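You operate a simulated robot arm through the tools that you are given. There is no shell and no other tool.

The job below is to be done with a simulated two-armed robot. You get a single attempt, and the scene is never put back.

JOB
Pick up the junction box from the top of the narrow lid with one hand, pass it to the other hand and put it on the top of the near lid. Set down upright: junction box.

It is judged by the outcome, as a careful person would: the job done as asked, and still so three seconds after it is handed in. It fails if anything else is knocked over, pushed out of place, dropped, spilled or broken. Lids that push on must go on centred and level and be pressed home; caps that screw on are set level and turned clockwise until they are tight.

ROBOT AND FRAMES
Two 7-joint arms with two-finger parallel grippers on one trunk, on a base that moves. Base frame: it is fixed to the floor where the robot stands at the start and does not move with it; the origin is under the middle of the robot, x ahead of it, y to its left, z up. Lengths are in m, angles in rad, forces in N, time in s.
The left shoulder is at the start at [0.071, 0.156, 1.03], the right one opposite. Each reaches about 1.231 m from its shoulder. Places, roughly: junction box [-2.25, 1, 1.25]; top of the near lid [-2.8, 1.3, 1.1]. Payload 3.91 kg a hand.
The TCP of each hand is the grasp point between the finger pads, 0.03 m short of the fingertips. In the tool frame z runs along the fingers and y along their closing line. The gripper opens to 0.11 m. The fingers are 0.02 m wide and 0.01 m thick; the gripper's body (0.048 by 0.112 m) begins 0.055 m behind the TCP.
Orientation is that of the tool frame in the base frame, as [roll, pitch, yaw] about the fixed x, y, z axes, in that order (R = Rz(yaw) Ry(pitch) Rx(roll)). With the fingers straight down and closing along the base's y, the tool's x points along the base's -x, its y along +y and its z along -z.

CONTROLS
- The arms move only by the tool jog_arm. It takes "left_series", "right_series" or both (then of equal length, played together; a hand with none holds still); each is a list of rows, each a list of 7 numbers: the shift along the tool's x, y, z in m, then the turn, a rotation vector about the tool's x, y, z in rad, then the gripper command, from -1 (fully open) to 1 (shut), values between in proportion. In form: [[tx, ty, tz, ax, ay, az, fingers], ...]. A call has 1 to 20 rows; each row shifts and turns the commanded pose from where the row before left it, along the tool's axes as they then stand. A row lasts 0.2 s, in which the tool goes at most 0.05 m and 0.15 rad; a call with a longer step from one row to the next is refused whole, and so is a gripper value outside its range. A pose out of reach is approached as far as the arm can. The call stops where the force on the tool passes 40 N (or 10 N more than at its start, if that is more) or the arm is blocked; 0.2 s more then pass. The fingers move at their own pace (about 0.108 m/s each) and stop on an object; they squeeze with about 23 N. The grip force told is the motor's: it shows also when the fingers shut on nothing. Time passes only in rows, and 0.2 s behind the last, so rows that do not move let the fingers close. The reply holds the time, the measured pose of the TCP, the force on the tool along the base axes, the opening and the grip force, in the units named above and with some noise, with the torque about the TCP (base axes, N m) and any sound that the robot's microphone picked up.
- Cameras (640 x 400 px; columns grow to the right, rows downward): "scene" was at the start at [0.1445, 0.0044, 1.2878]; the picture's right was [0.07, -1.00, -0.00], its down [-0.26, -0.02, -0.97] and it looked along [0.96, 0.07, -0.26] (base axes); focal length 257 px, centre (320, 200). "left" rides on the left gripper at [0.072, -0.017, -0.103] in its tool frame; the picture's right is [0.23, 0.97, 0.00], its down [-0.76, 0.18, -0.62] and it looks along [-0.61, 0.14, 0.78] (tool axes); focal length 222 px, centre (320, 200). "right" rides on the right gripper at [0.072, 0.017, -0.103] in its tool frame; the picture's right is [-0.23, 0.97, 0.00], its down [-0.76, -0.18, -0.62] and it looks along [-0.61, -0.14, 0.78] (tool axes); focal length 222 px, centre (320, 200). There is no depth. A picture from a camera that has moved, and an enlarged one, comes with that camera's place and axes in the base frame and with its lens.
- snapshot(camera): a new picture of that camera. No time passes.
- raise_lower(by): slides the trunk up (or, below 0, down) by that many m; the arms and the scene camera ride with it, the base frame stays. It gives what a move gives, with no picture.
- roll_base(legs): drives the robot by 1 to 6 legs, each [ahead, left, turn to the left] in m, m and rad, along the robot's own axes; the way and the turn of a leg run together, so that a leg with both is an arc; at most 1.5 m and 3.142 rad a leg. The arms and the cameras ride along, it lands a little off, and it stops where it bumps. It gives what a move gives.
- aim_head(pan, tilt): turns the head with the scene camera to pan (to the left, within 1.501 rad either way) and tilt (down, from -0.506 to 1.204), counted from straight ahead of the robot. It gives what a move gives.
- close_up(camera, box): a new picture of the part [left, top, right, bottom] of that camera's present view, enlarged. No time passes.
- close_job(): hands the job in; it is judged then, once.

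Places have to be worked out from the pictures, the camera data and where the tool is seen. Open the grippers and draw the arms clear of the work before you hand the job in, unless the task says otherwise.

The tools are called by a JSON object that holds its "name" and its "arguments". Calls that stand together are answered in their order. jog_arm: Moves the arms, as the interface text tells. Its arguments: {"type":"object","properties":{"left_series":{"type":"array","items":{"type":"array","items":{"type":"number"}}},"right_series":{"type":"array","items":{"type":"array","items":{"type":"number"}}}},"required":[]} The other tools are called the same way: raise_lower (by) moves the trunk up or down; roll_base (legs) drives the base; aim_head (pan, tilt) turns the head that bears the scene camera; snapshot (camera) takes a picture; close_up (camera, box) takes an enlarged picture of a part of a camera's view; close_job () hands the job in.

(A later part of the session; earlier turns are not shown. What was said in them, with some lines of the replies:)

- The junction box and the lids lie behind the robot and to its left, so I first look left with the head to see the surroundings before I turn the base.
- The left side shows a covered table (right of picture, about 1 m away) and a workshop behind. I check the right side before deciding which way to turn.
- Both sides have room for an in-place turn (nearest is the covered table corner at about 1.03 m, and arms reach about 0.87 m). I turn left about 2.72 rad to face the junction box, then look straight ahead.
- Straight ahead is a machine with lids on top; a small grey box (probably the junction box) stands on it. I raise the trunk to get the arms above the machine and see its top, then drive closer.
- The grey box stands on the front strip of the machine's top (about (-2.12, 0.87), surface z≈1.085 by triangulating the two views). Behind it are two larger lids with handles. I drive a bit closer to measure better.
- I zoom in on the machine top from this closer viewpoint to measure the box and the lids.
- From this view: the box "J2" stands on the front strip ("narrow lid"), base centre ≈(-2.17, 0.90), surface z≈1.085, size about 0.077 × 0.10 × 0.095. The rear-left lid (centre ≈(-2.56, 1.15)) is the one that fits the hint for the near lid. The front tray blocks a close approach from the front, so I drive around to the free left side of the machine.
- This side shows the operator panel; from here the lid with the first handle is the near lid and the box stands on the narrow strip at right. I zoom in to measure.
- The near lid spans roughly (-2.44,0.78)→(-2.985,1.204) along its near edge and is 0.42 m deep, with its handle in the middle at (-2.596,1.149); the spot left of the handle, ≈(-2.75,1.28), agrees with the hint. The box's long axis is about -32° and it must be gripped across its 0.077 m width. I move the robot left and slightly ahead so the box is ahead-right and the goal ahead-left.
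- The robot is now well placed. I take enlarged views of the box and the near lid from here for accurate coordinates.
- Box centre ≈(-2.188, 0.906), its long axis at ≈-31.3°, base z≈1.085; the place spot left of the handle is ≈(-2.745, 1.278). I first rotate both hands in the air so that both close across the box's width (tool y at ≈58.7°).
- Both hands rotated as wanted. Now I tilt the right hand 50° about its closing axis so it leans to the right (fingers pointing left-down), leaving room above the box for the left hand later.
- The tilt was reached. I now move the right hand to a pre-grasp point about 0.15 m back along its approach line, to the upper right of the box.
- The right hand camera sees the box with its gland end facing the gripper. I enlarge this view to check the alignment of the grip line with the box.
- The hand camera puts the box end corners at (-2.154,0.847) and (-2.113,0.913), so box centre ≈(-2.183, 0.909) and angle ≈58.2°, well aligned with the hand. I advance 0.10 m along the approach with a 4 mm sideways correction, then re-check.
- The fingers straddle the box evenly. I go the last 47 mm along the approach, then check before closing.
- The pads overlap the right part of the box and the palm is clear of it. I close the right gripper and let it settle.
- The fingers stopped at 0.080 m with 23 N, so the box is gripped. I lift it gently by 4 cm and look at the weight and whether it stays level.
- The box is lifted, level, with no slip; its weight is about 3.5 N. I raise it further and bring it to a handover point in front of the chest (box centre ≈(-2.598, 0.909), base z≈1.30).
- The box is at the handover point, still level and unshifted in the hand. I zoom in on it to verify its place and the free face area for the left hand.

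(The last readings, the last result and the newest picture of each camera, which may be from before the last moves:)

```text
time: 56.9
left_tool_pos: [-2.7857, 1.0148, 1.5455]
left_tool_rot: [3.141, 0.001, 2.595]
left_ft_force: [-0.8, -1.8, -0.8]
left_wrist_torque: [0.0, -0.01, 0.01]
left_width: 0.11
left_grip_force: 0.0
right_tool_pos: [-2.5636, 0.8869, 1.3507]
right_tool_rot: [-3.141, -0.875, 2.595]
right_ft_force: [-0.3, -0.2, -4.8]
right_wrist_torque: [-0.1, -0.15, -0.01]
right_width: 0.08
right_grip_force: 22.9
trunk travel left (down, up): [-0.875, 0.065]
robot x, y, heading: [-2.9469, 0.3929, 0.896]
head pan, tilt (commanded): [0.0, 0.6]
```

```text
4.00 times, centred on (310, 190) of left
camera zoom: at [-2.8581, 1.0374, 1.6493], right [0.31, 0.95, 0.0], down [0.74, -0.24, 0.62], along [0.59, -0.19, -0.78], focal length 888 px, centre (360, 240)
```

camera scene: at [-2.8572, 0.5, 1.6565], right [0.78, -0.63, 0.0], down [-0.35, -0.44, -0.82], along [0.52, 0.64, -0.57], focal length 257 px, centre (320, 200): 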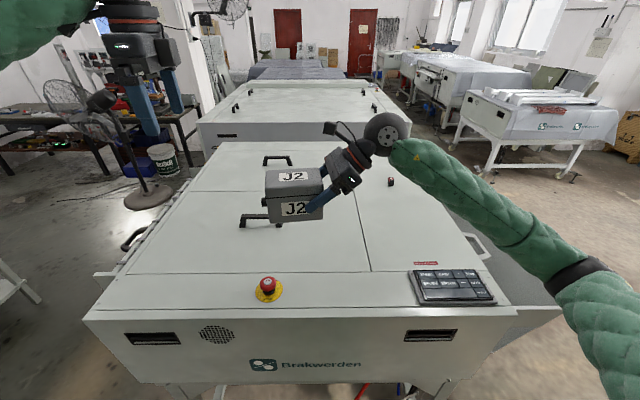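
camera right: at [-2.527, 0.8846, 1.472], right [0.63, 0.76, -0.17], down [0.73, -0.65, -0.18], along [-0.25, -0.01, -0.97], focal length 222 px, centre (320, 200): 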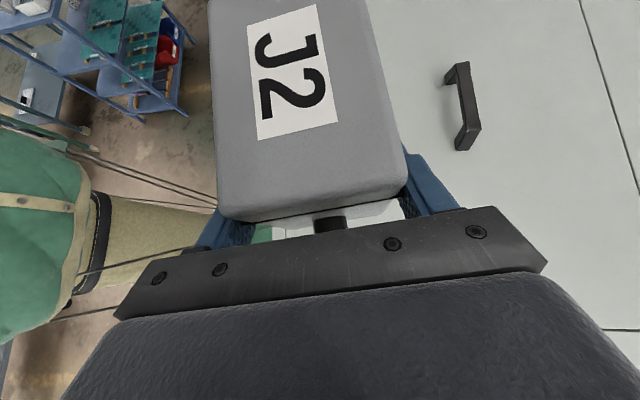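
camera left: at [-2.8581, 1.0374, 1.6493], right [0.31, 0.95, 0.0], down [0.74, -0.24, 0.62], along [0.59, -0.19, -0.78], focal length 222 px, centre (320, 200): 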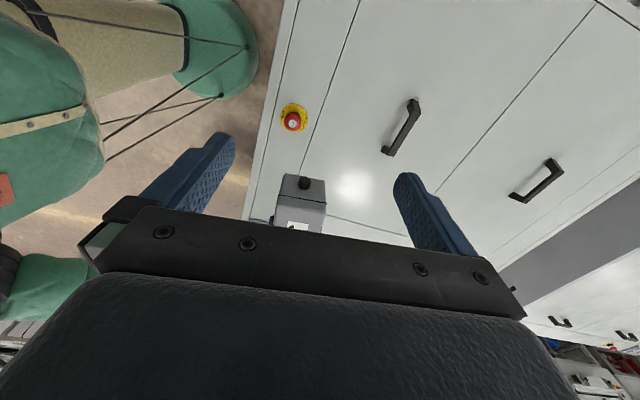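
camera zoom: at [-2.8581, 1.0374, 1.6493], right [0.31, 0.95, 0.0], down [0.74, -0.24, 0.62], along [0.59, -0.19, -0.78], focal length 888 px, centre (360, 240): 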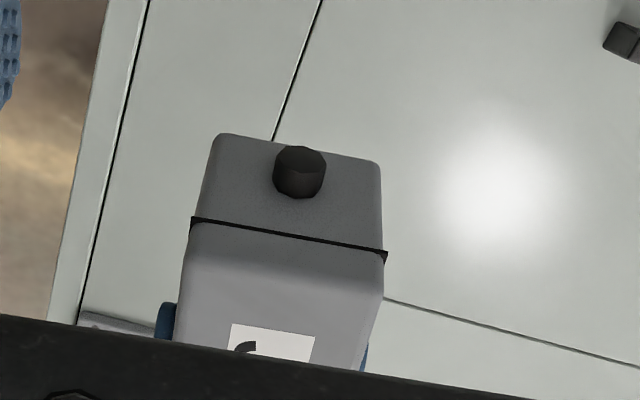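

Left and scene views agree: box centre ≈(-2.599, 0.908), base z≈1.30. I move the left hand sideways to above the left half of the box (25 mm left of its centre), staying at its present height.

{"name": "jog_arm", "arguments": {"left_series": [[-0.0317, 0.001, 0, 0, 0, 0, -1], [-0.0317, 0.001, 0, 0, 0, 0, -1], [-0.0317, 0.001, 0, 0, 0, 0, -1], [-0.0317, 0.001, 0, 0, 0, 0, -1], [-0.0317, 0.001, 0, 0, 0, 0, -1], [-0.0318, 0.0011, 0, 0, 0, 0, -1]], "right_series": [[0, 0, 0, 0, 0, 0, 1], [0, 0, 0, 0, 0, 0, 1], [0, 0, 0, 0, 0, 0, 1], [0, 0, 0, 0, 0, 0, 1], [0, 0, 0, 0, 0, 0, 1], [0, 0, 0, 0, 0, 0, 1]]}}

{"name": "snapshot", "arguments": {"camera": "left"}}

{"name": "snapshot", "arguments": {"camera": "scene"}}

```text
time: 58.3
left_tool_pos: [-2.619, 0.9218, 1.5439]
left_tool_rot: [3.141, -0.001, 2.597]
left_ft_force: [0.1, 0.1, -1.0]
left_wrist_torque: [-0.01, 0.02, -0.01]
left_width: 0.1099
left_grip_force: 0.0
right_tool_pos: [-2.563, 0.8882, 1.35]
right_tool_rot: [3.141, -0.874, 2.596]
right_ft_force: [1.0, 0.1, -5.1]
right_wrist_torque: [-0.09, -0.12, 0.0]
right_width: 0.0795
right_grip_force: 23.0
trunk travel left (down, up): [-0.875, 0.065]
robot x, y, heading: [-2.9467, 0.3967, 0.898]
head pan, tilt (commanded): [0.0, 0.6]
```

```text
taken
camera left: at [-2.6911, 0.9446, 1.6481], right [0.31, 0.95, 0.0], down [0.74, -0.24, 0.62], along [0.59, -0.19, -0.78], focal length 222 px, centre (320, 200)
```

left: 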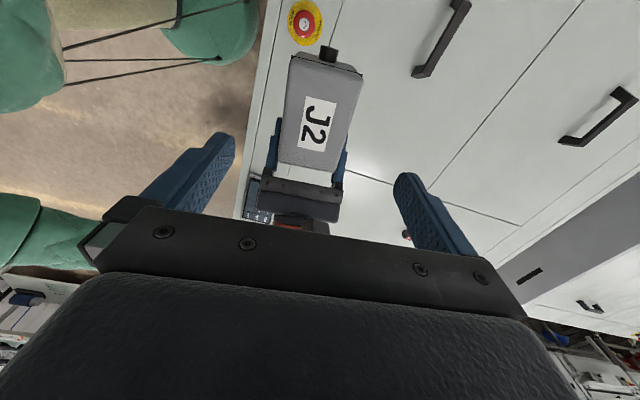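

```text
taken
camera scene: at [-2.8561, 0.4997, 1.6564], right [0.78, -0.63, 0.0], down [-0.35, -0.44, -0.82], along [0.51, 0.64, -0.57], focal length 257 px, centre (320, 200)
```

scene: 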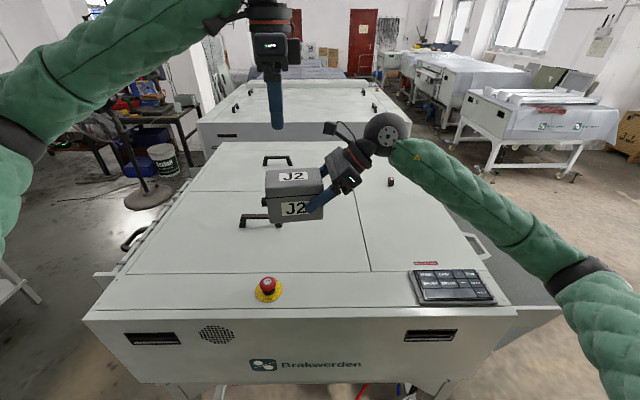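

The left hand is centred above the box's left half, clear of the right hand's camera stalk. I lower it 0.10 m and look again.

{"name": "jog_arm", "arguments": {"left_series": [[0, 0, 0.025, 0, 0, 0, -1], [0, 0, 0.025, 0, 0, 0, -1], [0, 0, 0.025, 0, 0, 0, -1], [0, 0, 0.025, 0, 0, 0, -1]], "right_series": [[0, 0, 0, 0, 0, 0, 1], [0, 0, 0, 0, 0, 0, 1], [0, 0, 0, 0, 0, 0, 1], [0, 0, 0, 0, 0, 0, 1]]}}

{"name": "snapshot", "arguments": {"camera": "left"}}

{"name": "close_up", "arguments": {"camera": "scene", "box": [216, 85, 424, 225]}}

```text
time: 59.3
left_tool_pos: [-2.6191, 0.924, 1.4445]
left_tool_rot: [3.141, 0.002, 2.598]
left_ft_force: [0.4, -0.1, -0.2]
left_wrist_torque: [-0.01, 0.0, 0.02]
left_width: 0.11
left_grip_force: 0.1
right_tool_pos: [-2.5644, 0.8897, 1.35]
right_tool_rot: [-3.139, -0.873, 2.594]
right_ft_force: [0.4, -0.4, -5.0]
right_wrist_torque: [-0.13, -0.15, 0.01]
right_width: 0.0798
right_grip_force: 22.4
trunk travel left (down, up): [-0.875, 0.065]
robot x, y, heading: [-2.9427, 0.3929, 0.896]
head pan, tilt (commanded): [0.0, 0.6]
```

```text
taken
camera left: at [-2.6918, 0.9472, 1.548], right [0.31, 0.95, 0.0], down [0.74, -0.24, 0.62], along [0.59, -0.19, -0.78], focal length 222 px, centre (320, 200)
```

left: 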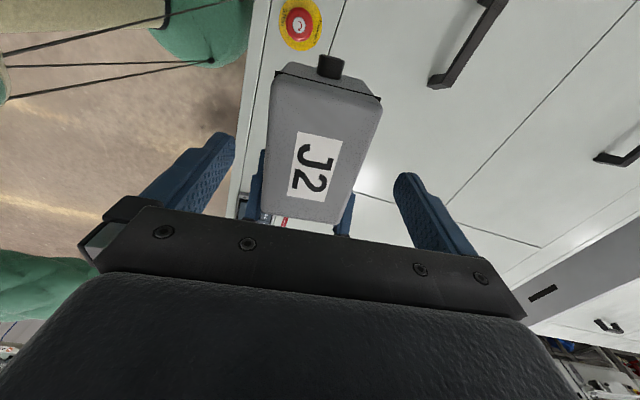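

```text
2.86 times, centred on (320, 155) of scene
camera zoom: at [-2.8575, 0.5014, 1.6565], right [0.78, -0.63, 0.0], down [-0.35, -0.44, -0.82], along [0.52, 0.64, -0.57], focal length 734 px, centre (320, 329)
```

zoom: 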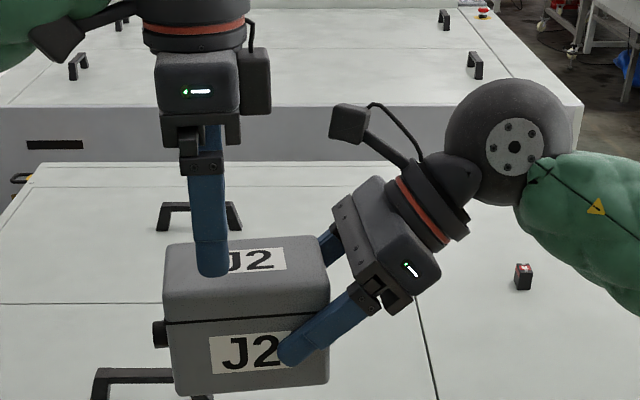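

The alignment is good: the box's centreline lies on the left tool's axis, and the hands stay apart. I lower the left hand the remaining 78 mm so its pads reach down the box's long faces.

{"name": "jog_arm", "arguments": {"left_series": [[0, -0.0005, 0.02, 0, 0, 0, -1], [0, -0.0005, 0.02, 0, 0, 0, -1], [0, 0, 0.02, 0, 0, 0, -1], [0, 0, 0.018, 0, 0, 0, -1]], "right_series": [[0, 0, 0, 0, 0, 0, 1], [0, 0, 0, 0, 0, 0, 1], [0, 0, 0, 0, 0, 0, 1], [0, 0, 0, 0, 0, 0, 1]]}}

{"name": "snapshot", "arguments": {"camera": "left"}}

{"name": "close_up", "arguments": {"camera": "scene", "box": [216, 85, 424, 225]}}

```text
time: 60.3
left_tool_pos: [-2.6212, 0.9207, 1.3672]
left_tool_rot: [3.142, 0.002, 2.595]
left_ft_force: [0.1, 0.1, 0.5]
left_wrist_torque: [0.0, 0.01, -0.01]
left_width: 0.1098
left_grip_force: 0.1
right_tool_pos: [-2.5639, 0.8894, 1.3503]
right_tool_rot: [3.141, -0.871, 2.595]
right_ft_force: [-0.4, 0.6, -4.6]
right_wrist_torque: [-0.11, -0.17, -0.01]
right_width: 0.0798
right_grip_force: 23.1
trunk travel left (down, up): [-0.875, 0.065]
robot x, y, heading: [-2.9482, 0.3945, 0.895]
head pan, tilt (commanded): [0.0, 0.6]
```

```text
taken
camera left: at [-2.6939, 0.9438, 1.4707], right [0.31, 0.95, 0.0], down [0.74, -0.24, 0.62], along [0.59, -0.19, -0.78], focal length 222 px, centre (320, 200)
```

left: 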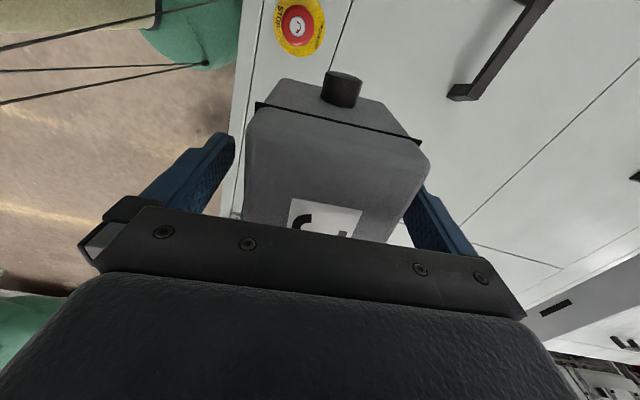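

```text
2.86 times, centred on (320, 155) of scene
camera zoom: at [-2.858, 0.501, 1.6565], right [0.78, -0.63, 0.0], down [-0.35, -0.44, -0.82], along [0.52, 0.64, -0.57], focal length 734 px, centre (320, 329)
```

zoom: 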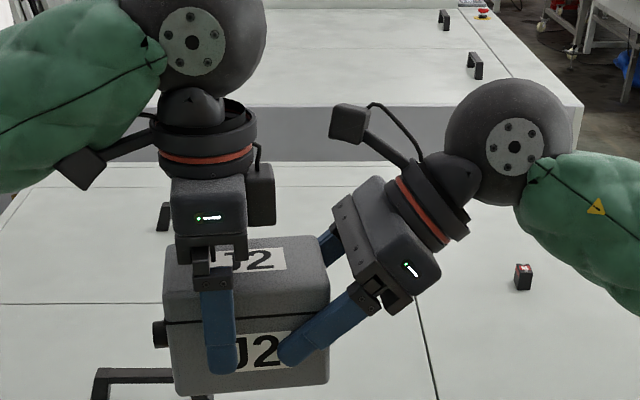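

The left fingers straddle the box with clearance on both sides, and the two hands do not touch. I close the left gripper while the right still holds.

{"name": "jog_arm", "arguments": {"left_series": [[0, 0, 0, 0, 0, 0, 0], [0, 0, 0, 0, 0, 0, 0.4], [0, 0, 0, 0, 0, 0, 1], [0, 0, 0, 0, 0, 0, 1], [0, 0, 0, 0, 0, 0, 1], [0, 0, 0, 0, 0, 0, 1]], "right_series": [[0, 0, 0, 0, 0, 0, 1], [0, 0, 0, 0, 0, 0, 1], [0, 0, 0, 0, 0, 0, 1], [0, 0, 0, 0, 0, 0, 1], [0, 0, 0, 0, 0, 0, 1], [0, 0, 0, 0, 0, 0, 1]]}}

{"name": "close_up", "arguments": {"camera": "scene", "box": [216, 85, 424, 225]}}

{"name": "snapshot", "arguments": {"camera": "left"}}

```text
time: 61.7
left_tool_pos: [-2.6216, 0.9202, 1.3669]
left_tool_rot: [3.141, -0.001, 2.596]
left_ft_force: [8.9, 37.4, 0.0]
left_wrist_torque: [0.51, -0.36, 1.02]
left_width: 0.0802
left_grip_force: 23.9
right_tool_pos: [-2.5653, 0.8876, 1.35]
right_tool_rot: [-3.141, -0.874, 2.597]
right_ft_force: [-8.5, -37.8, -1.0]
right_wrist_torque: [0.14, 0.2, 1.39]
right_width: 0.0801
right_grip_force: 23.4
trunk travel left (down, up): [-0.875, 0.065]
robot x, y, heading: [-2.9458, 0.3948, 0.899]
head pan, tilt (commanded): [0.0, 0.6]
```

```text
2.86 times, centred on (320, 155) of scene
camera zoom: at [-2.8577, 0.5003, 1.6565], right [0.78, -0.63, 0.0], down [-0.35, -0.44, -0.82], along [0.52, 0.64, -0.57], focal length 734 px, centre (320, 329)
```

zoom: 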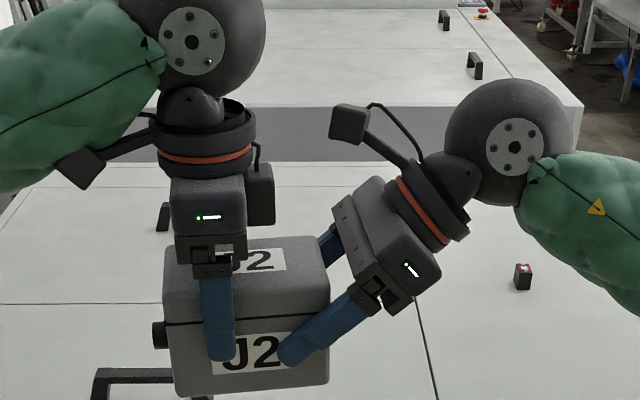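

```text
taken
camera left: at [-2.6937, 0.9438, 1.4709], right [0.31, 0.95, 0.0], down [0.74, -0.24, 0.62], along [0.59, -0.19, -0.78], focal length 222 px, centre (320, 200)
```

left: 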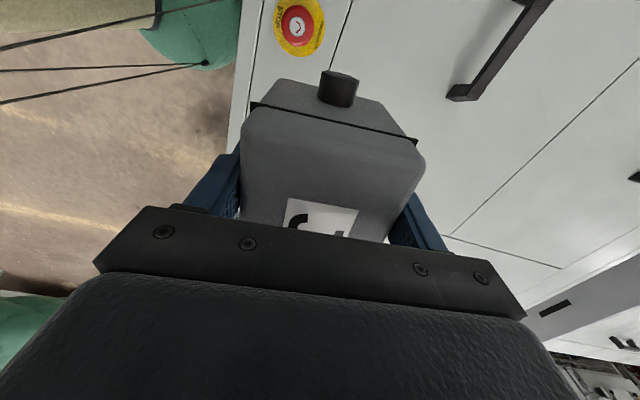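

Both hands hold the box, but they push against each other with about 38 N along the closing line: the box sits a few mm farther ahead than the left hand's centre. I ease the left hand by small steps in that direction to relieve the force.

{"name": "jog_arm", "arguments": {"left_series": [[0.0, 0.0015, 0, 0, 0, 0, 1], [0, 0, 0, 0, 0, 0, 1]], "right_series": [[0, 0, 0, 0, 0, 0, 1], [0, 0, 0, 0, 0, 0, 1]]}}

```text
time: 62.3
left_tool_pos: [-2.6212, 0.9219, 1.3674]
left_tool_rot: [-3.141, 0.0, 2.597]
left_ft_force: [3.2, 30.3, -0.1]
left_wrist_torque: [0.93, -0.15, 0.79]
left_width: 0.0801
left_grip_force: 23.1
right_tool_pos: [-2.5646, 0.8891, 1.3506]
right_tool_rot: [3.141, -0.874, 2.594]
right_ft_force: [-2.6, -31.1, -1.5]
right_wrist_torque: [-0.37, 0.06, 1.04]
right_width: 0.0799
right_grip_force: 23.0
trunk travel left (down, up): [-0.875, 0.065]
robot x, y, heading: [-2.9485, 0.3944, 0.895]
head pan, tilt (commanded): [0.0, 0.6]
```

The force fell by about 9 N for 1.5 mm, so I continue by another 4 mm with a slight sideways correction.

{"name": "jog_arm", "arguments": {"left_series": [[0.0008, 0.0015, 0, 0, 0, 0, 1], [0.0008, 0.0015, 0, 0, 0, 0, 1], [0.0, 0.001, 0, 0, 0, 0, 1], [0, 0, 0, 0, 0, 0, 1]], "right_series": [[0, 0, 0, 0, 0, 0, 1], [0, 0, 0, 0, 0, 0, 1], [0, 0, 0, 0, 0, 0, 1], [0, 0, 0, 0, 0, 0, 1]]}}

```text
time: 63.3
left_tool_pos: [-2.6204, 0.9237, 1.3657]
left_tool_rot: [-3.141, 0.003, 2.591]
left_ft_force: [0.9, -22.8, 7.9]
left_wrist_torque: [-0.35, -0.64, -0.5]
left_width: 0.0801
left_grip_force: 22.7
right_tool_pos: [-2.563, 0.889, 1.3495]
right_tool_rot: [-3.141, -0.873, 2.59]
right_ft_force: [-0.4, 22.7, -11.8]
right_wrist_torque: [-0.39, 0.04, -0.79]
right_width: 0.0801
right_grip_force: 23.4
trunk travel left (down, up): [-0.875, 0.065]
robot x, y, heading: [-2.9472, 0.3918, 0.892]
head pan, tilt (commanded): [0.0, 0.6]
```

I overshot slightly; the force changed sign (about -19 N). I step back about 1.6 mm and half of the sideways correction.

{"name": "jog_arm", "arguments": {"left_series": [[-0.0008, -0.0016, 0, 0, 0, 0, 1], [0, 0, 0, 0, 0, 0, 1]], "right_series": [[0, 0, 0, 0, 0, 0, 1], [0, 0, 0, 0, 0, 0, 1]]}}

```text
time: 63.9
left_tool_pos: [-2.6201, 0.9239, 1.3677]
left_tool_rot: [-3.139, 0.001, 2.595]
left_ft_force: [-8.4, -16.6, 6.2]
left_wrist_torque: [-0.93, -0.16, -0.71]
left_width: 0.0801
left_grip_force: 23.2
right_tool_pos: [-2.5635, 0.889, 1.3507]
right_tool_rot: [-3.141, -0.873, 2.592]
right_ft_force: [7.9, 17.2, -11.4]
right_wrist_torque: [0.31, -0.2, -0.54]
right_width: 0.08
right_grip_force: 23.1
trunk travel left (down, up): [-0.875, 0.065]
robot x, y, heading: [-2.9487, 0.3932, 0.89]
head pan, tilt (commanded): [0.0, 0.6]
```

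Sideways force is gone; along the closing line about -18 N remains, with ~6 N vertical. I step back another 1.5 mm and up a touch.

{"name": "jog_arm", "arguments": {"left_series": [[0, -0.0015, -0.0005, 0, 0, 0, 1], [0, 0, 0, 0, 0, 0, 1]], "right_series": [[0, 0, 0, 0, 0, 0, 1], [0, 0, 0, 0, 0, 0, 1]]}}

```text
time: 64.5
left_tool_pos: [-2.622, 0.9247, 1.3681]
left_tool_rot: [3.141, -0.001, 2.596]
left_ft_force: [-13.5, -1.1, 0.1]
left_wrist_torque: [-0.28, 0.09, -0.26]
left_width: 0.0801
left_grip_force: 22.6
right_tool_pos: [-2.5633, 0.8887, 1.3508]
right_tool_rot: [3.139, -0.875, 2.595]
right_ft_force: [14.3, 0.2, -0.1]
right_wrist_torque: [0.23, 0.17, -0.27]
right_width: 0.0799
right_grip_force: 23.1
trunk travel left (down, up): [-0.875, 0.065]
robot x, y, heading: [-2.9465, 0.3936, 0.899]
head pan, tilt (commanded): [0.0, 0.6]
```

Residual forces are down to roughly 8 N and 11 N. One more fine correction before I release the right hand.

{"name": "jog_arm", "arguments": {"left_series": [[0.0006, -0.0007, 0, 0, 0, 0, 1], [0, 0, 0, 0, 0, 0, 1]], "right_series": [[0, 0, 0, 0, 0, 0, 1], [0, 0, 0, 0, 0, 0, 1]]}}

{"name": "close_up", "arguments": {"camera": "scene", "box": [216, 85, 424, 225]}}

{"name": "snapshot", "arguments": {"camera": "right"}}

```text
time: 65.1
left_tool_pos: [-2.622, 0.9226, 1.368]
left_tool_rot: [-3.141, -0.001, 2.598]
left_ft_force: [-4.6, 8.9, -5.7]
left_wrist_torque: [0.11, 0.26, 0.2]
left_width: 0.0799
left_grip_force: 22.9
right_tool_pos: [-2.5638, 0.8879, 1.3527]
right_tool_rot: [3.141, -0.873, 2.597]
right_ft_force: [5.6, -7.8, 5.5]
right_wrist_torque: [0.23, 0.19, 0.14]
right_width: 0.0802
right_grip_force: 22.6
trunk travel left (down, up): [-0.875, 0.065]
robot x, y, heading: [-2.9488, 0.3972, 0.886]
head pan, tilt (commanded): [0.0, 0.6]
```

```text
2.86 times, centred on (320, 155) of scene
camera zoom: at [-2.8578, 0.5004, 1.6565], right [0.78, -0.63, 0.0], down [-0.35, -0.44, -0.82], along [0.52, 0.64, -0.57], focal length 734 px, centre (320, 329)
```

zoom: 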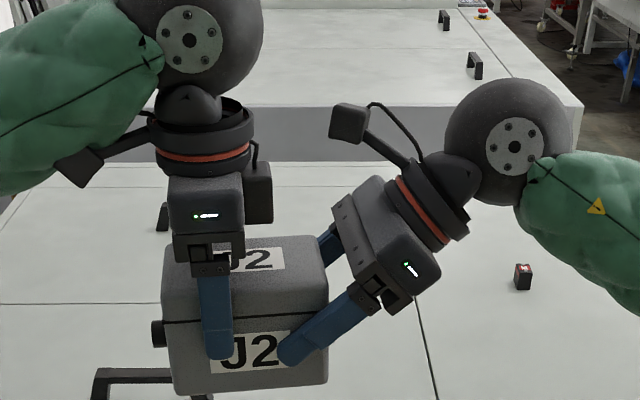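

```text
taken
camera right: at [-2.5276, 0.8847, 1.4724], right [0.63, 0.76, -0.17], down [0.73, -0.65, -0.18], along [-0.25, -0.01, -0.97], focal length 222 px, centre (320, 200)
```

right: 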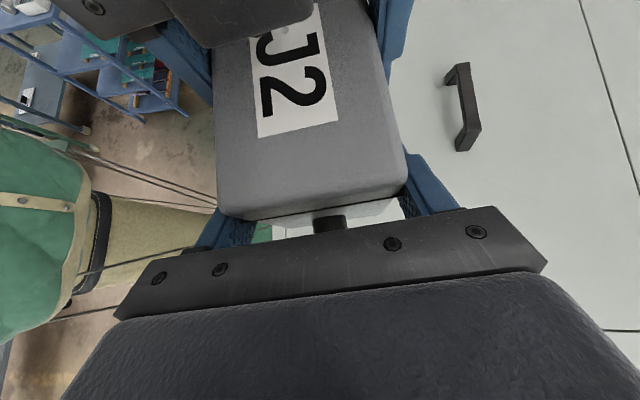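

Forces are small now. I open the right gripper slowly while the left holds, without moving either arm.

{"name": "jog_arm", "arguments": {"left_series": [[0, 0, 0, 0, 0, 0, 1], [0, 0, 0, 0, 0, 0, 1], [0, 0, 0, 0, 0, 0, 1], [0, 0, 0, 0, 0, 0, 1]], "right_series": [[0, 0, 0, 0, 0, 0, -0.5], [0, 0, 0, 0, 0, 0, -1], [0, 0, 0, 0, 0, 0, -1], [0, 0, 0, 0, 0, 0, -1]]}}

{"name": "close_up", "arguments": {"camera": "scene", "box": [216, 85, 424, 225]}}

{"name": "snapshot", "arguments": {"camera": "right"}}

```text
time: 66.1
left_tool_pos: [-2.6217, 0.9223, 1.3682]
left_tool_rot: [3.141, 0.0, 2.595]
left_ft_force: [-0.5, 0.3, 0.5]
left_wrist_torque: [0.03, 0.07, -0.01]
left_width: 0.08
left_grip_force: 22.7
right_tool_pos: [-2.5643, 0.8884, 1.3504]
right_tool_rot: [3.141, -0.875, 2.595]
right_ft_force: [0.5, -0.8, -0.1]
right_wrist_torque: [-0.01, -0.01, -0.01]
right_width: 0.1099
right_grip_force: 0.1
trunk travel left (down, up): [-0.875, 0.065]
robot x, y, heading: [-2.9433, 0.3946, 0.893]
head pan, tilt (commanded): [0.0, 0.6]
```

```text
2.86 times, centred on (320, 155) of scene
camera zoom: at [-2.8578, 0.5004, 1.6565], right [0.78, -0.63, 0.0], down [-0.35, -0.44, -0.82], along [0.52, 0.64, -0.57], focal length 734 px, centre (320, 329)
```

zoom: 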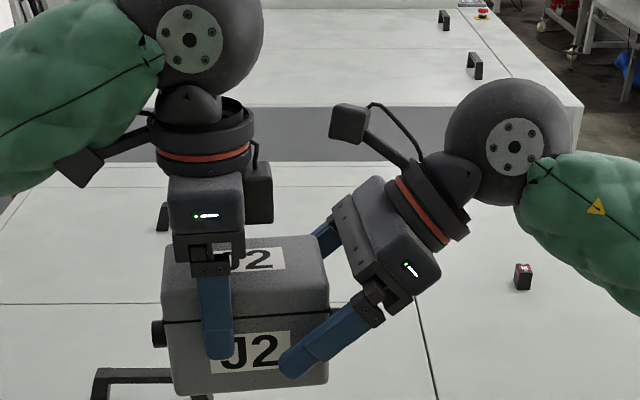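

```text
taken
camera right: at [-2.5272, 0.8851, 1.472], right [0.63, 0.76, -0.17], down [0.73, -0.65, -0.18], along [-0.25, -0.01, -0.97], focal length 222 px, centre (320, 200)
```

right: 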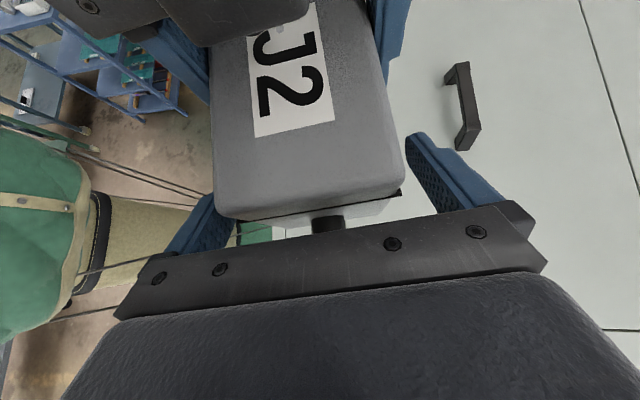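

The right gripper is open (0.11 m) and the box stays in the left hand. I wait a moment to confirm the left hand carries the weight before retracting the right.

{"name": "jog_arm", "arguments": {"left_series": [[0, 0, 0, 0, 0, 0, 1], [0, 0, 0, 0, 0, 0, 1]], "right_series": [[0, 0, 0, 0, 0, 0, -1], [0, 0, 0, 0, 0, 0, -1]]}}

```text
time: 66.7
left_tool_pos: [-2.6222, 0.9225, 1.3673]
left_tool_rot: [-3.141, -0.001, 2.596]
left_ft_force: [0.0, 0.5, -0.2]
left_wrist_torque: [0.03, 0.07, -0.01]
left_width: 0.08
left_grip_force: 22.9
right_tool_pos: [-2.5645, 0.8882, 1.3496]
right_tool_rot: [-3.141, -0.874, 2.595]
right_ft_force: [-0.4, 0.0, 0.7]
right_wrist_torque: [0.02, -0.01, -0.01]
right_width: 0.1099
right_grip_force: 0.0
trunk travel left (down, up): [-0.875, 0.065]
robot x, y, heading: [-2.9456, 0.3977, 0.897]
head pan, tilt (commanded): [0.0, 0.6]
```

Wrist torque on the left matches the box hanging 25 mm off its axis, so the left hand has it. I retract the right hand straight back along its approach line.

{"name": "jog_arm", "arguments": {"left_series": [[0, 0, 0, 0, 0, 0, 1], [0, 0, 0, 0, 0, 0, 1], [0, 0, 0, 0, 0, 0, 1], [0, 0, 0, 0, 0, 0, 1], [0, 0, 0, 0, 0, 0, 1], [0, 0, 0, 0, 0, 0, 1], [0, 0, 0, 0, 0, 0, 1]], "right_series": [[0, 0, -0.02, 0, 0, 0, -1], [0, 0, -0.03, 0, 0, 0, -1], [0, 0, -0.035, 0, 0, 0, -1], [0, 0, -0.04, 0, 0, 0, -1], [0, 0, -0.04, 0, 0, 0, -1], [0, 0, -0.04, 0, 0, 0, -1], [0, 0, -0.03, 0, 0, 0, -1]]}}

{"name": "snapshot", "arguments": {"camera": "scene"}}

{"name": "snapshot", "arguments": {"camera": "left"}}

```text
time: 68.3
left_tool_pos: [-2.6218, 0.922, 1.3676]
left_tool_rot: [-3.14, 0.0, 2.596]
left_ft_force: [-0.6, -0.3, 0.4]
left_wrist_torque: [0.04, 0.07, -0.01]
left_width: 0.0801
left_grip_force: 23.3
right_tool_pos: [-2.4098, 0.7943, 1.5015]
right_tool_rot: [-3.141, -0.874, 2.595]
right_ft_force: [0.3, -0.4, 0.3]
right_wrist_torque: [-0.01, 0.01, -0.02]
right_width: 0.1102
right_grip_force: 0.1
trunk travel left (down, up): [-0.875, 0.065]
robot x, y, heading: [-2.9466, 0.392, 0.895]
head pan, tilt (commanded): [0.0, 0.6]
```

```text
taken
camera scene: at [-2.8575, 0.4996, 1.6565], right [0.78, -0.63, 0.0], down [-0.35, -0.44, -0.82], along [0.52, 0.64, -0.57], focal length 257 px, centre (320, 200)
```

scene: 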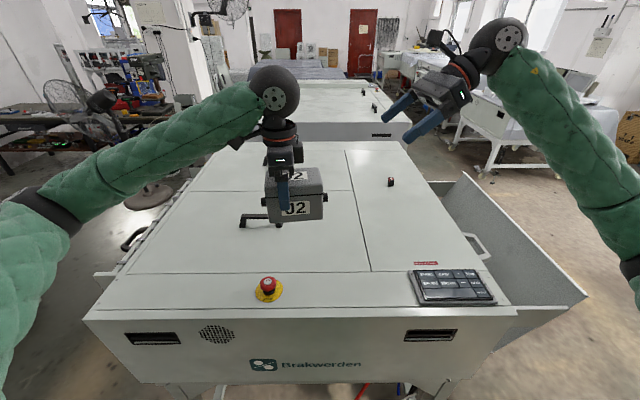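

```text
taken
camera left: at [-2.6941, 0.9447, 1.472], right [0.31, 0.95, 0.0], down [0.74, -0.24, 0.62], along [0.59, -0.19, -0.78], focal length 222 px, centre (320, 200)
```

left: 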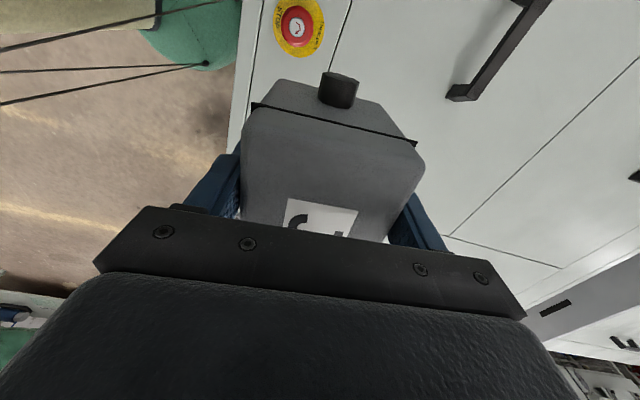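

The box hangs upright in the left hand and the right is clear. I carry it at constant height to above the spot left of the near lid's handle and turn it 0.12 rad to square it with the lid.

{"name": "jog_arm", "arguments": {"left_series": [[0.0143, 0.01105, 0, 0, 0, 0, 1], [0.02865, 0.02211, 0, 0, 0, 0, 1], [0.02865, 0.02211, 0, 0, 0, 0, 1], [0.02865, 0.02211, 0, 0, 0, 0, 1], [0.02865, 0.02211, 0, 0, 0, 0, 1], [0.02865, 0.02211, 0, 0, 0, 0, 1], [0.02865, 0.02211, 0, 0, 0, 0, 1], [0.02865, 0.02211, 0, 0, 0, 0, 1], [0.02865, 0.02211, 0, 0, 0, 0, 1], [0.02865, 0.02211, 0, 0, 0, 0, 1], [0.02865, 0.02211, 0, 0, 0, 0, 1], [0.0143, 0.01105, 0, 0, 0, 0, 1], [0, 0, 0, 0, 0, 0.06, 1], [0, 0, 0, 0, 0, 0.06, 1], [0, 0, 0, 0, 0, 0, 1]]}}

{"name": "snapshot", "arguments": {"camera": "scene"}}

{"name": "snapshot", "arguments": {"camera": "left"}}

```text
time: 71.5
left_tool_pos: [-2.7649, 1.2942, 1.3663]
left_tool_rot: [-3.141, -0.001, 2.475]
left_ft_force: [1.0, 1.1, -0.8]
left_wrist_torque: [0.06, 0.11, -0.02]
left_width: 0.0798
left_grip_force: 23.5
right_tool_pos: [-2.4096, 0.7953, 1.501]
right_tool_rot: [3.141, -0.872, 2.595]
right_ft_force: [0.4, 0.8, -0.7]
right_wrist_torque: [0.02, 0.01, 0.03]
right_width: 0.11
right_grip_force: 0.1
trunk travel left (down, up): [-0.875, 0.065]
robot x, y, heading: [-2.9451, 0.3948, 0.891]
head pan, tilt (commanded): [0.0, 0.6]
```

```text
taken
camera scene: at [-2.8579, 0.5008, 1.6564], right [0.78, -0.63, 0.0], down [-0.35, -0.44, -0.82], along [0.52, 0.64, -0.57], focal length 257 px, centre (320, 200)
```

scene: 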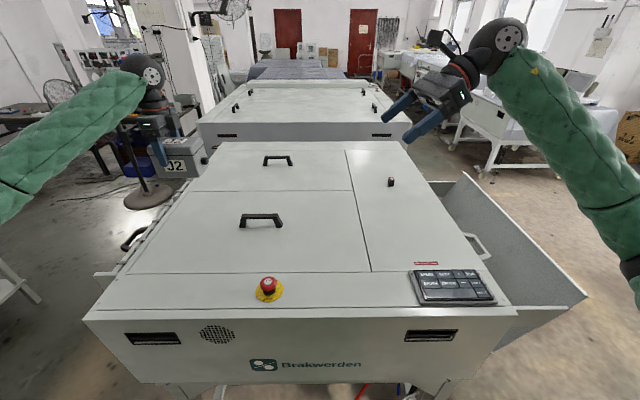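

```text
taken
camera left: at [-2.8341, 1.325, 1.4712], right [0.42, 0.91, 0.0], down [0.71, -0.33, 0.62], along [0.56, -0.26, -0.78], focal length 222 px, centre (320, 200)
```

left: 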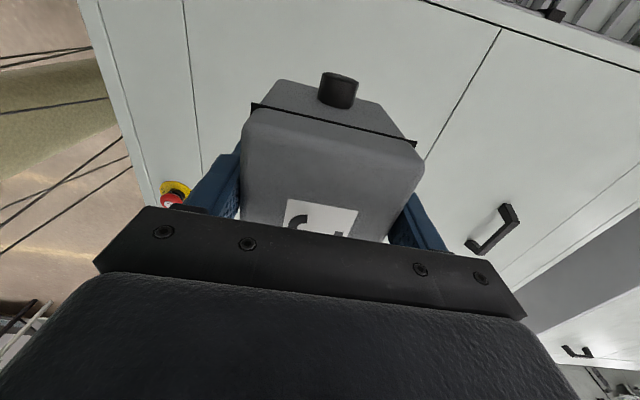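

The box is above the chosen spot, which projects left of the handle well inside the lid edges. I lower it 0.19 m, stopping about 2.5 cm above the expected contact (TCP z≈1.152).

{"name": "jog_arm", "arguments": {"left_series": [[0, 0, 0.02, 0, 0, 0, 1], [0, 0, 0.035, 0, 0, 0, 1], [0, 0, 0.035, 0, 0, 0, 1], [0, 0, 0.035, 0, 0, 0, 1], [0, 0, 0.035, 0, 0, 0, 1], [0, 0, 0.028, 0, 0, 0, 1], [0, 0, 0, 0, 0, 0, 1]]}}

{"name": "snapshot", "arguments": {"camera": "left"}}

{"name": "close_up", "arguments": {"camera": "scene", "box": [110, 110, 318, 240]}}

```text
time: 73.1
left_tool_pos: [-2.7664, 1.2901, 1.1797]
left_tool_rot: [-3.141, 0.0, 2.475]
left_ft_force: [0.7, -0.3, -0.4]
left_wrist_torque: [0.06, 0.06, -0.02]
left_width: 0.0798
left_grip_force: 23.6
right_tool_pos: [-2.4107, 0.7945, 1.5016]
right_tool_rot: [-3.141, -0.874, 2.596]
right_ft_force: [-0.8, -0.5, -0.9]
right_wrist_torque: [0.0, 0.03, -0.01]
right_width: 0.1098
right_grip_force: 0.0
trunk travel left (down, up): [-0.875, 0.065]
robot x, y, heading: [-2.9488, 0.3956, 0.895]
head pan, tilt (commanded): [0.0, 0.6]
```

```text
taken
camera left: at [-2.8342, 1.3218, 1.283], right [0.42, 0.91, 0.0], down [0.71, -0.33, 0.62], along [0.56, -0.26, -0.78], focal length 222 px, centre (320, 200)
```

left: 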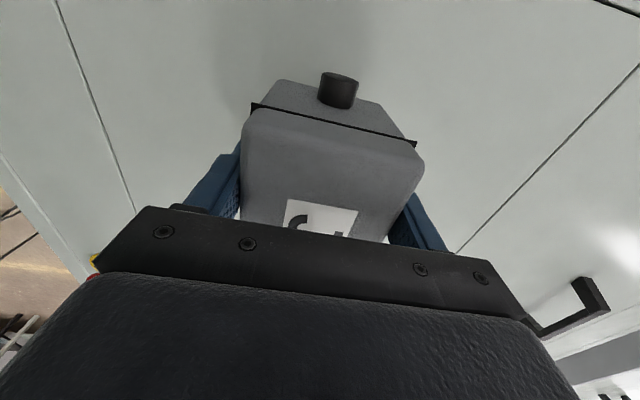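

```text
3.08 times, centred on (214, 175) of scene
camera zoom: at [-2.8579, 0.5003, 1.6565], right [0.78, -0.63, 0.0], down [-0.35, -0.44, -0.82], along [0.52, 0.64, -0.57], focal length 791 px, centre (646, 277)
```

zoom: 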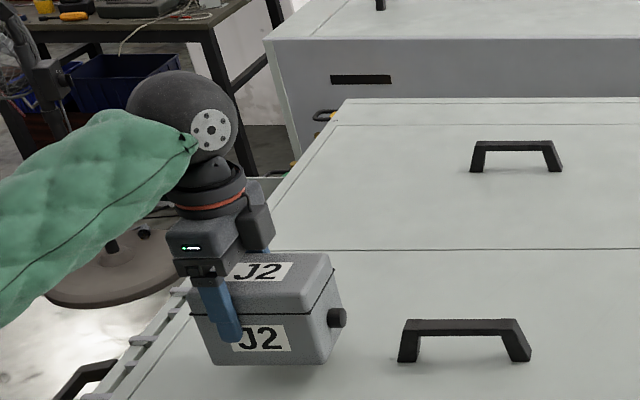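

The box is over the lid with about 6 cm margin to both the seam and the handle. I lower it slowly by 2 cm and check for contact.

{"name": "jog_arm", "arguments": {"left_series": [[0, 0, 0.005, 0, 0, 0, 1], [0, 0, 0.005, 0, 0, 0, 1], [0, 0, 0.005, 0, 0, 0, 1], [0, 0, 0.005, 0, 0, 0, 1]]}}

{"name": "close_up", "arguments": {"camera": "scene", "box": [150, 170, 278, 250]}}

```text
time: 74.1
left_tool_pos: [-2.7653, 1.2933, 1.1593]
left_tool_rot: [3.14, 0.001, 2.475]
left_ft_force: [0.4, 0.2, 0.0]
left_wrist_torque: [0.03, 0.09, 0.01]
left_width: 0.0797
left_grip_force: 23.0
right_tool_pos: [-2.4096, 0.7945, 1.5016]
right_tool_rot: [-3.14, -0.872, 2.595]
right_ft_force: [-0.6, -0.4, -0.8]
right_wrist_torque: [0.0, 0.0, -0.02]
right_width: 0.1101
right_grip_force: 0.1
trunk travel left (down, up): [-0.875, 0.065]
robot x, y, heading: [-2.9487, 0.3948, 0.895]
head pan, tilt (commanded): [0.0, 0.6]
```

```text
5.00 times, centred on (214, 210) of scene
camera zoom: at [-2.8579, 0.5008, 1.6565], right [0.78, -0.63, 0.0], down [-0.35, -0.44, -0.82], along [0.52, 0.64, -0.57], focal length 1285 px, centre (850, 150)
```

zoom: 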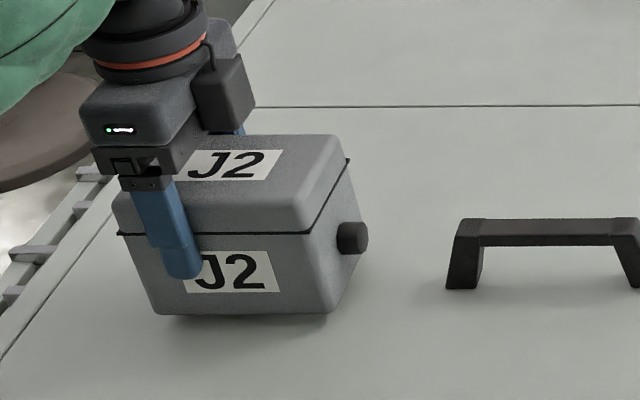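

Shadow shows it is just above the lid, no contact force yet. I lower in 2 mm steps.

{"name": "jog_arm", "arguments": {"left_series": [[0, 0, 0.002, 0, 0, 0, 1], [0, 0, 0.002, 0, 0, 0, 1], [0, 0, 0.002, 0, 0, 0, 1]]}}

```text
time: 74.9
left_tool_pos: [-2.7646, 1.2932, 1.1529]
left_tool_rot: [-3.141, 0.0, 2.475]
left_ft_force: [0.5, 0.0, 0.3]
left_wrist_torque: [0.06, 0.07, 0.01]
left_width: 0.0797
left_grip_force: 23.0
right_tool_pos: [-2.4101, 0.7941, 1.5003]
right_tool_rot: [3.141, -0.872, 2.596]
right_ft_force: [-0.1, -0.3, 0.8]
right_wrist_torque: [0.0, 0.01, 0.0]
right_width: 0.1101
right_grip_force: 0.0
trunk travel left (down, up): [-0.875, 0.065]
robot x, y, heading: [-2.9449, 0.3935, 0.894]
head pan, tilt (commanded): [0.0, 0.6]
```

No contact yet at TCP z≈1.153. I continue in 1 mm steps.

{"name": "jog_arm", "arguments": {"left_series": [[0, 0, 0.001, 0, 0, 0, 1], [0, 0, 0.001, 0, 0, 0, 1], [0, 0, 0, 0, 0, 0, 1]]}}

{"name": "close_up", "arguments": {"camera": "scene", "box": [150, 170, 278, 250]}}

```text
time: 75.7
left_tool_pos: [-2.7638, 1.2937, 1.1516]
left_tool_rot: [-3.141, 0.0, 2.476]
left_ft_force: [-0.5, 0.7, 0.0]
left_wrist_torque: [0.14, 0.23, -0.05]
left_width: 0.0798
left_grip_force: 22.4
right_tool_pos: [-2.41, 0.7942, 1.5008]
right_tool_rot: [-3.142, -0.874, 2.595]
right_ft_force: [0.0, -0.1, 0.2]
right_wrist_torque: [0.0, -0.02, -0.01]
right_width: 0.1101
right_grip_force: 0.0
trunk travel left (down, up): [-0.875, 0.065]
robot x, y, heading: [-2.9452, 0.393, 0.895]
head pan, tilt (commanded): [0.0, 0.6]
```

```text
5.00 times, centred on (214, 210) of scene
camera zoom: at [-2.858, 0.5003, 1.6566], right [0.78, -0.63, 0.0], down [-0.35, -0.44, -0.82], along [0.52, 0.64, -0.57], focal length 1285 px, centre (850, 150)
```

zoom: 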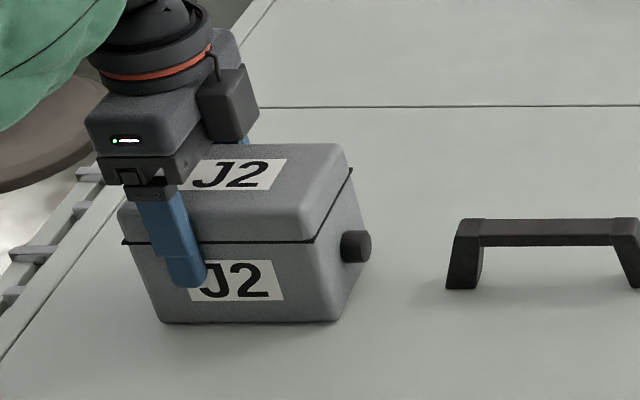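

The wrist torque rose (0.08→0.27 N·m), so one end of the box has just touched. I go down 1 mm more and read the forces.

{"name": "jog_arm", "arguments": {"left_series": [[0, 0, 0.001, 0, 0, 0, 1], [0, 0, 0, 0, 0, 0, 1]]}}

```text
time: 76.3
left_tool_pos: [-2.7643, 1.2935, 1.1513]
left_tool_rot: [3.14, -0.001, 2.476]
left_ft_force: [0.9, 4.4, 8.5]
left_wrist_torque: [0.3, 0.58, -0.25]
left_width: 0.0798
left_grip_force: 23.1
right_tool_pos: [-2.4103, 0.794, 1.5023]
right_tool_rot: [3.141, -0.874, 2.594]
right_ft_force: [0.1, -0.3, -1.2]
right_wrist_torque: [-0.01, 0.02, -0.01]
right_width: 0.1102
right_grip_force: 0.0
trunk travel left (down, up): [-0.875, 0.065]
robot x, y, heading: [-2.9474, 0.3917, 0.894]
head pan, tilt (commanded): [0.0, 0.6]
```

Contact force is now 8.5 N with the near-left bottom corner bearing; the box is on the lid within about a millimetre of level. I open the left gripper to release it.

{"name": "jog_arm", "arguments": {"left_series": [[0, 0, 0, 0, 0, 0, 0.3], [0, 0, 0, 0, 0, 0, 0], [0, 0, 0, 0, 0, 0, -0.5], [0, 0, 0, 0, 0, 0, -1], [0, 0, 0, 0, 0, 0, -1]]}}

{"name": "snapshot", "arguments": {"camera": "left"}}

{"name": "close_up", "arguments": {"camera": "scene", "box": [150, 170, 278, 250]}}

```text
time: 77.5
left_tool_pos: [-2.7642, 1.2925, 1.1509]
left_tool_rot: [3.141, 0.002, 2.474]
left_ft_force: [0.0, 0.1, -0.9]
left_wrist_torque: [0.0, 0.03, -0.01]
left_width: 0.1099
left_grip_force: 0.2
right_tool_pos: [-2.4111, 0.7937, 1.502]
right_tool_rot: [-3.141, -0.873, 2.595]
right_ft_force: [0.6, -0.1, 0.3]
right_wrist_torque: [-0.01, 0.02, -0.02]
right_width: 0.1101
right_grip_force: 0.0
trunk travel left (down, up): [-0.875, 0.065]
robot x, y, heading: [-2.9466, 0.3984, 0.895]
head pan, tilt (commanded): [0.0, 0.6]
```

```text
taken
camera left: at [-2.8338, 1.3245, 1.2543], right [0.42, 0.91, 0.0], down [0.71, -0.33, 0.62], along [0.56, -0.26, -0.78], focal length 222 px, centre (320, 200)
```

left: 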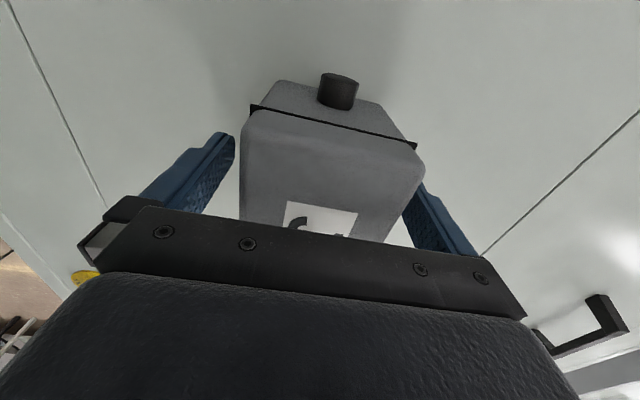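

```text
5.00 times, centred on (214, 210) of scene
camera zoom: at [-2.8581, 0.5003, 1.6565], right [0.78, -0.63, 0.0], down [-0.35, -0.44, -0.82], along [0.52, 0.64, -0.57], focal length 1285 px, centre (850, 150)
```

zoom: 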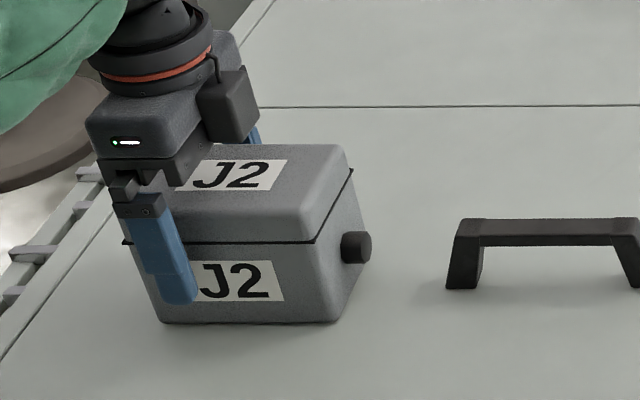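

The box stands on the lid, upright. I raise the left hand straight up, slowly at first.

{"name": "jog_arm", "arguments": {"left_series": [[0, 0, -0.008, 0, 0, 0, -1], [0, 0, -0.015, 0, 0, 0, -1], [0, 0, -0.02, 0, 0, 0, -1], [0, 0, -0.03, 0, 0, 0, -1], [0, 0, -0.04, 0, 0, 0, -1], [0, 0, -0.04, 0, 0, 0, -1], [0, 0, -0.04, 0, 0, 0, -1], [0, 0, -0.04, 0, 0, 0, -1]]}}

{"name": "snapshot", "arguments": {"camera": "scene"}}

{"name": "snapshot", "arguments": {"camera": "left"}}

```text
time: 79.3
left_tool_pos: [-2.7616, 1.2931, 1.3859]
left_tool_rot: [3.141, 0.002, 2.474]
left_ft_force: [-0.3, 0.1, -0.4]
left_wrist_torque: [0.01, 0.01, -0.04]
left_width: 0.11
left_grip_force: 0.0
right_tool_pos: [-2.4095, 0.7932, 1.5024]
right_tool_rot: [3.14, -0.875, 2.595]
right_ft_force: [-0.9, 0.3, 1.6]
right_wrist_torque: [0.02, -0.02, 0.0]
right_width: 0.1103
right_grip_force: 0.0
trunk travel left (down, up): [-0.875, 0.065]
robot x, y, heading: [-2.9475, 0.3894, 0.892]
head pan, tilt (commanded): [0.0, 0.6]
```

```text
taken
camera scene: at [-2.8577, 0.4988, 1.6564], right [0.78, -0.63, 0.0], down [-0.35, -0.44, -0.83], along [0.52, 0.64, -0.56], focal length 257 px, centre (320, 200)
```

scene: 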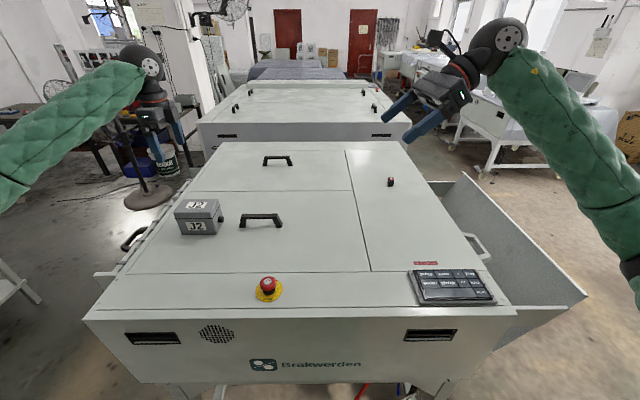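

```text
taken
camera left: at [-2.8305, 1.3238, 1.4906], right [0.42, 0.91, 0.0], down [0.71, -0.33, 0.62], along [0.56, -0.26, -0.78], focal length 222 px, centre (320, 200)
```

left: 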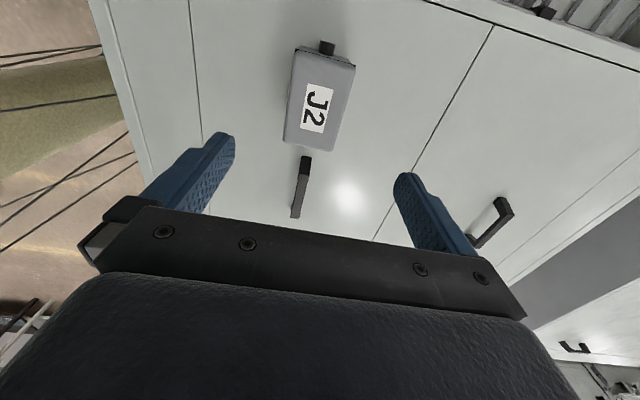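

The box stands upright on the near lid, left of the handle, and nothing else has moved. I draw both hands back and up, clear of the machine.

{"name": "jog_arm", "arguments": {"left_series": [[0, 0, -0.04, 0, 0, 0, -1], [0, 0, -0.04, 0, 0, 0, -1], [0, 0, -0.04, 0, 0, 0, -1], [0, -0.04, 0, 0, 0, 0, -1], [0, -0.04, 0, 0, 0, 0, -1], [0, -0.04, 0, 0, 0, 0, -1], [0, -0.04, 0, 0, 0, 0, -1], [0, -0.04, 0, 0, 0, 0, -1]], "right_series": [[0, 0, -0.02, 0, 0, 0, -1], [0, 0, -0.02, 0, 0, 0, -1], [0, 0, -0.02, 0, 0, 0, -1], [0, -0.03, 0, 0, 0, 0, -1], [0, -0.03, 0, 0, 0, 0, -1], [0, -0.03, 0, 0, 0, 0, -1], [0, -0.03, 0, 0, 0, 0, -1], [0, -0.03, 0, 0, 0, 0, -1]]}}

{"name": "snapshot", "arguments": {"camera": "scene"}}

{"name": "close_up", "arguments": {"camera": "scene", "box": [110, 140, 430, 310]}}

```text
time: 81.1
left_tool_pos: [-2.8921, 1.1335, 1.5067]
left_tool_rot: [3.138, 0.0, 2.475]
left_ft_force: [0.2, 0.4, -0.7]
left_wrist_torque: [0.0, -0.01, -0.01]
left_width: 0.1099
left_grip_force: 0.0
right_tool_pos: [-2.4505, 0.6399, 1.5411]
right_tool_rot: [3.135, -0.874, 2.595]
right_ft_force: [0.0, -0.8, 1.2]
right_wrist_torque: [0.01, -0.04, 0.0]
right_width: 0.1098
right_grip_force: 0.0
trunk travel left (down, up): [-0.875, 0.065]
robot x, y, heading: [-2.9477, 0.3921, 0.896]
head pan, tilt (commanded): [0.0, 0.6]
```

```text
taken
camera scene: at [-2.8607, 0.4972, 1.6569], right [0.78, -0.63, 0.0], down [-0.35, -0.44, -0.83], along [0.52, 0.64, -0.56], focal length 257 px, centre (320, 200)
```

scene: 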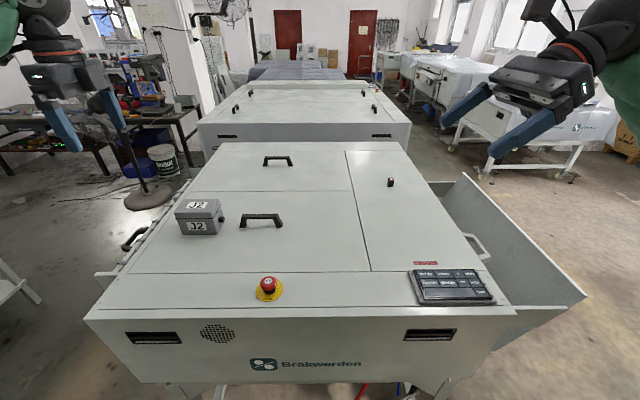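

```text
2.00 times, centred on (270, 225) of scene
camera zoom: at [-2.8607, 0.4972, 1.6569], right [0.78, -0.63, 0.0], down [-0.35, -0.44, -0.83], along [0.52, 0.64, -0.56], focal length 514 px, centre (420, 150)
```

zoom: 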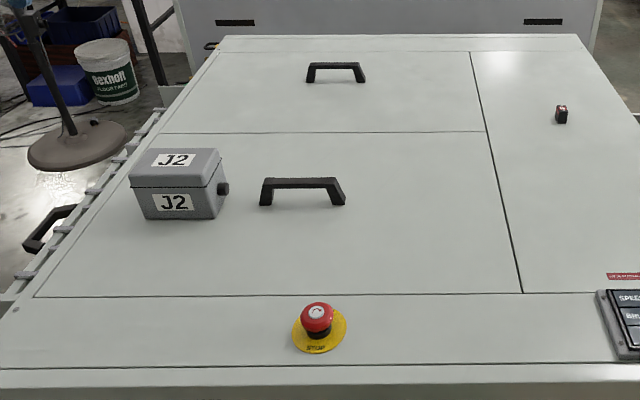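

The final view shows the junction box upright on the near lid, both grippers open and clear, and the other items (NC block, handles, e-stop, keypad) in their places. I hand the job in.

{"name": "close_job", "arguments": {}}

```text
The job is handed in.
```

The junction box now stands upright on the top of the near lid. I picked it up from the narrow lid with the right hand, passed it to the left hand in mid-air, and set it down with the left.

- **Position:** It sits just left of that lid's handle, at about (-2.745, 1.278), inside the lid's edges on all sides.
- **Which lid:** No picture labels the lids. I took the near lid to be the large one closest to the operator panel (left) side, because it lies closest to the rough place you gave. The other large lid is much further from that point.
- **Handover:** While both hands held the box they pushed against each other with up to about 38 N. I eased that to about 10 N before the right hand let go, and the box did not slip.
- **Surroundings:** In the final picture nothing else looks moved or knocked over. Both grippers are open and the arms are drawn back clear of the machine.
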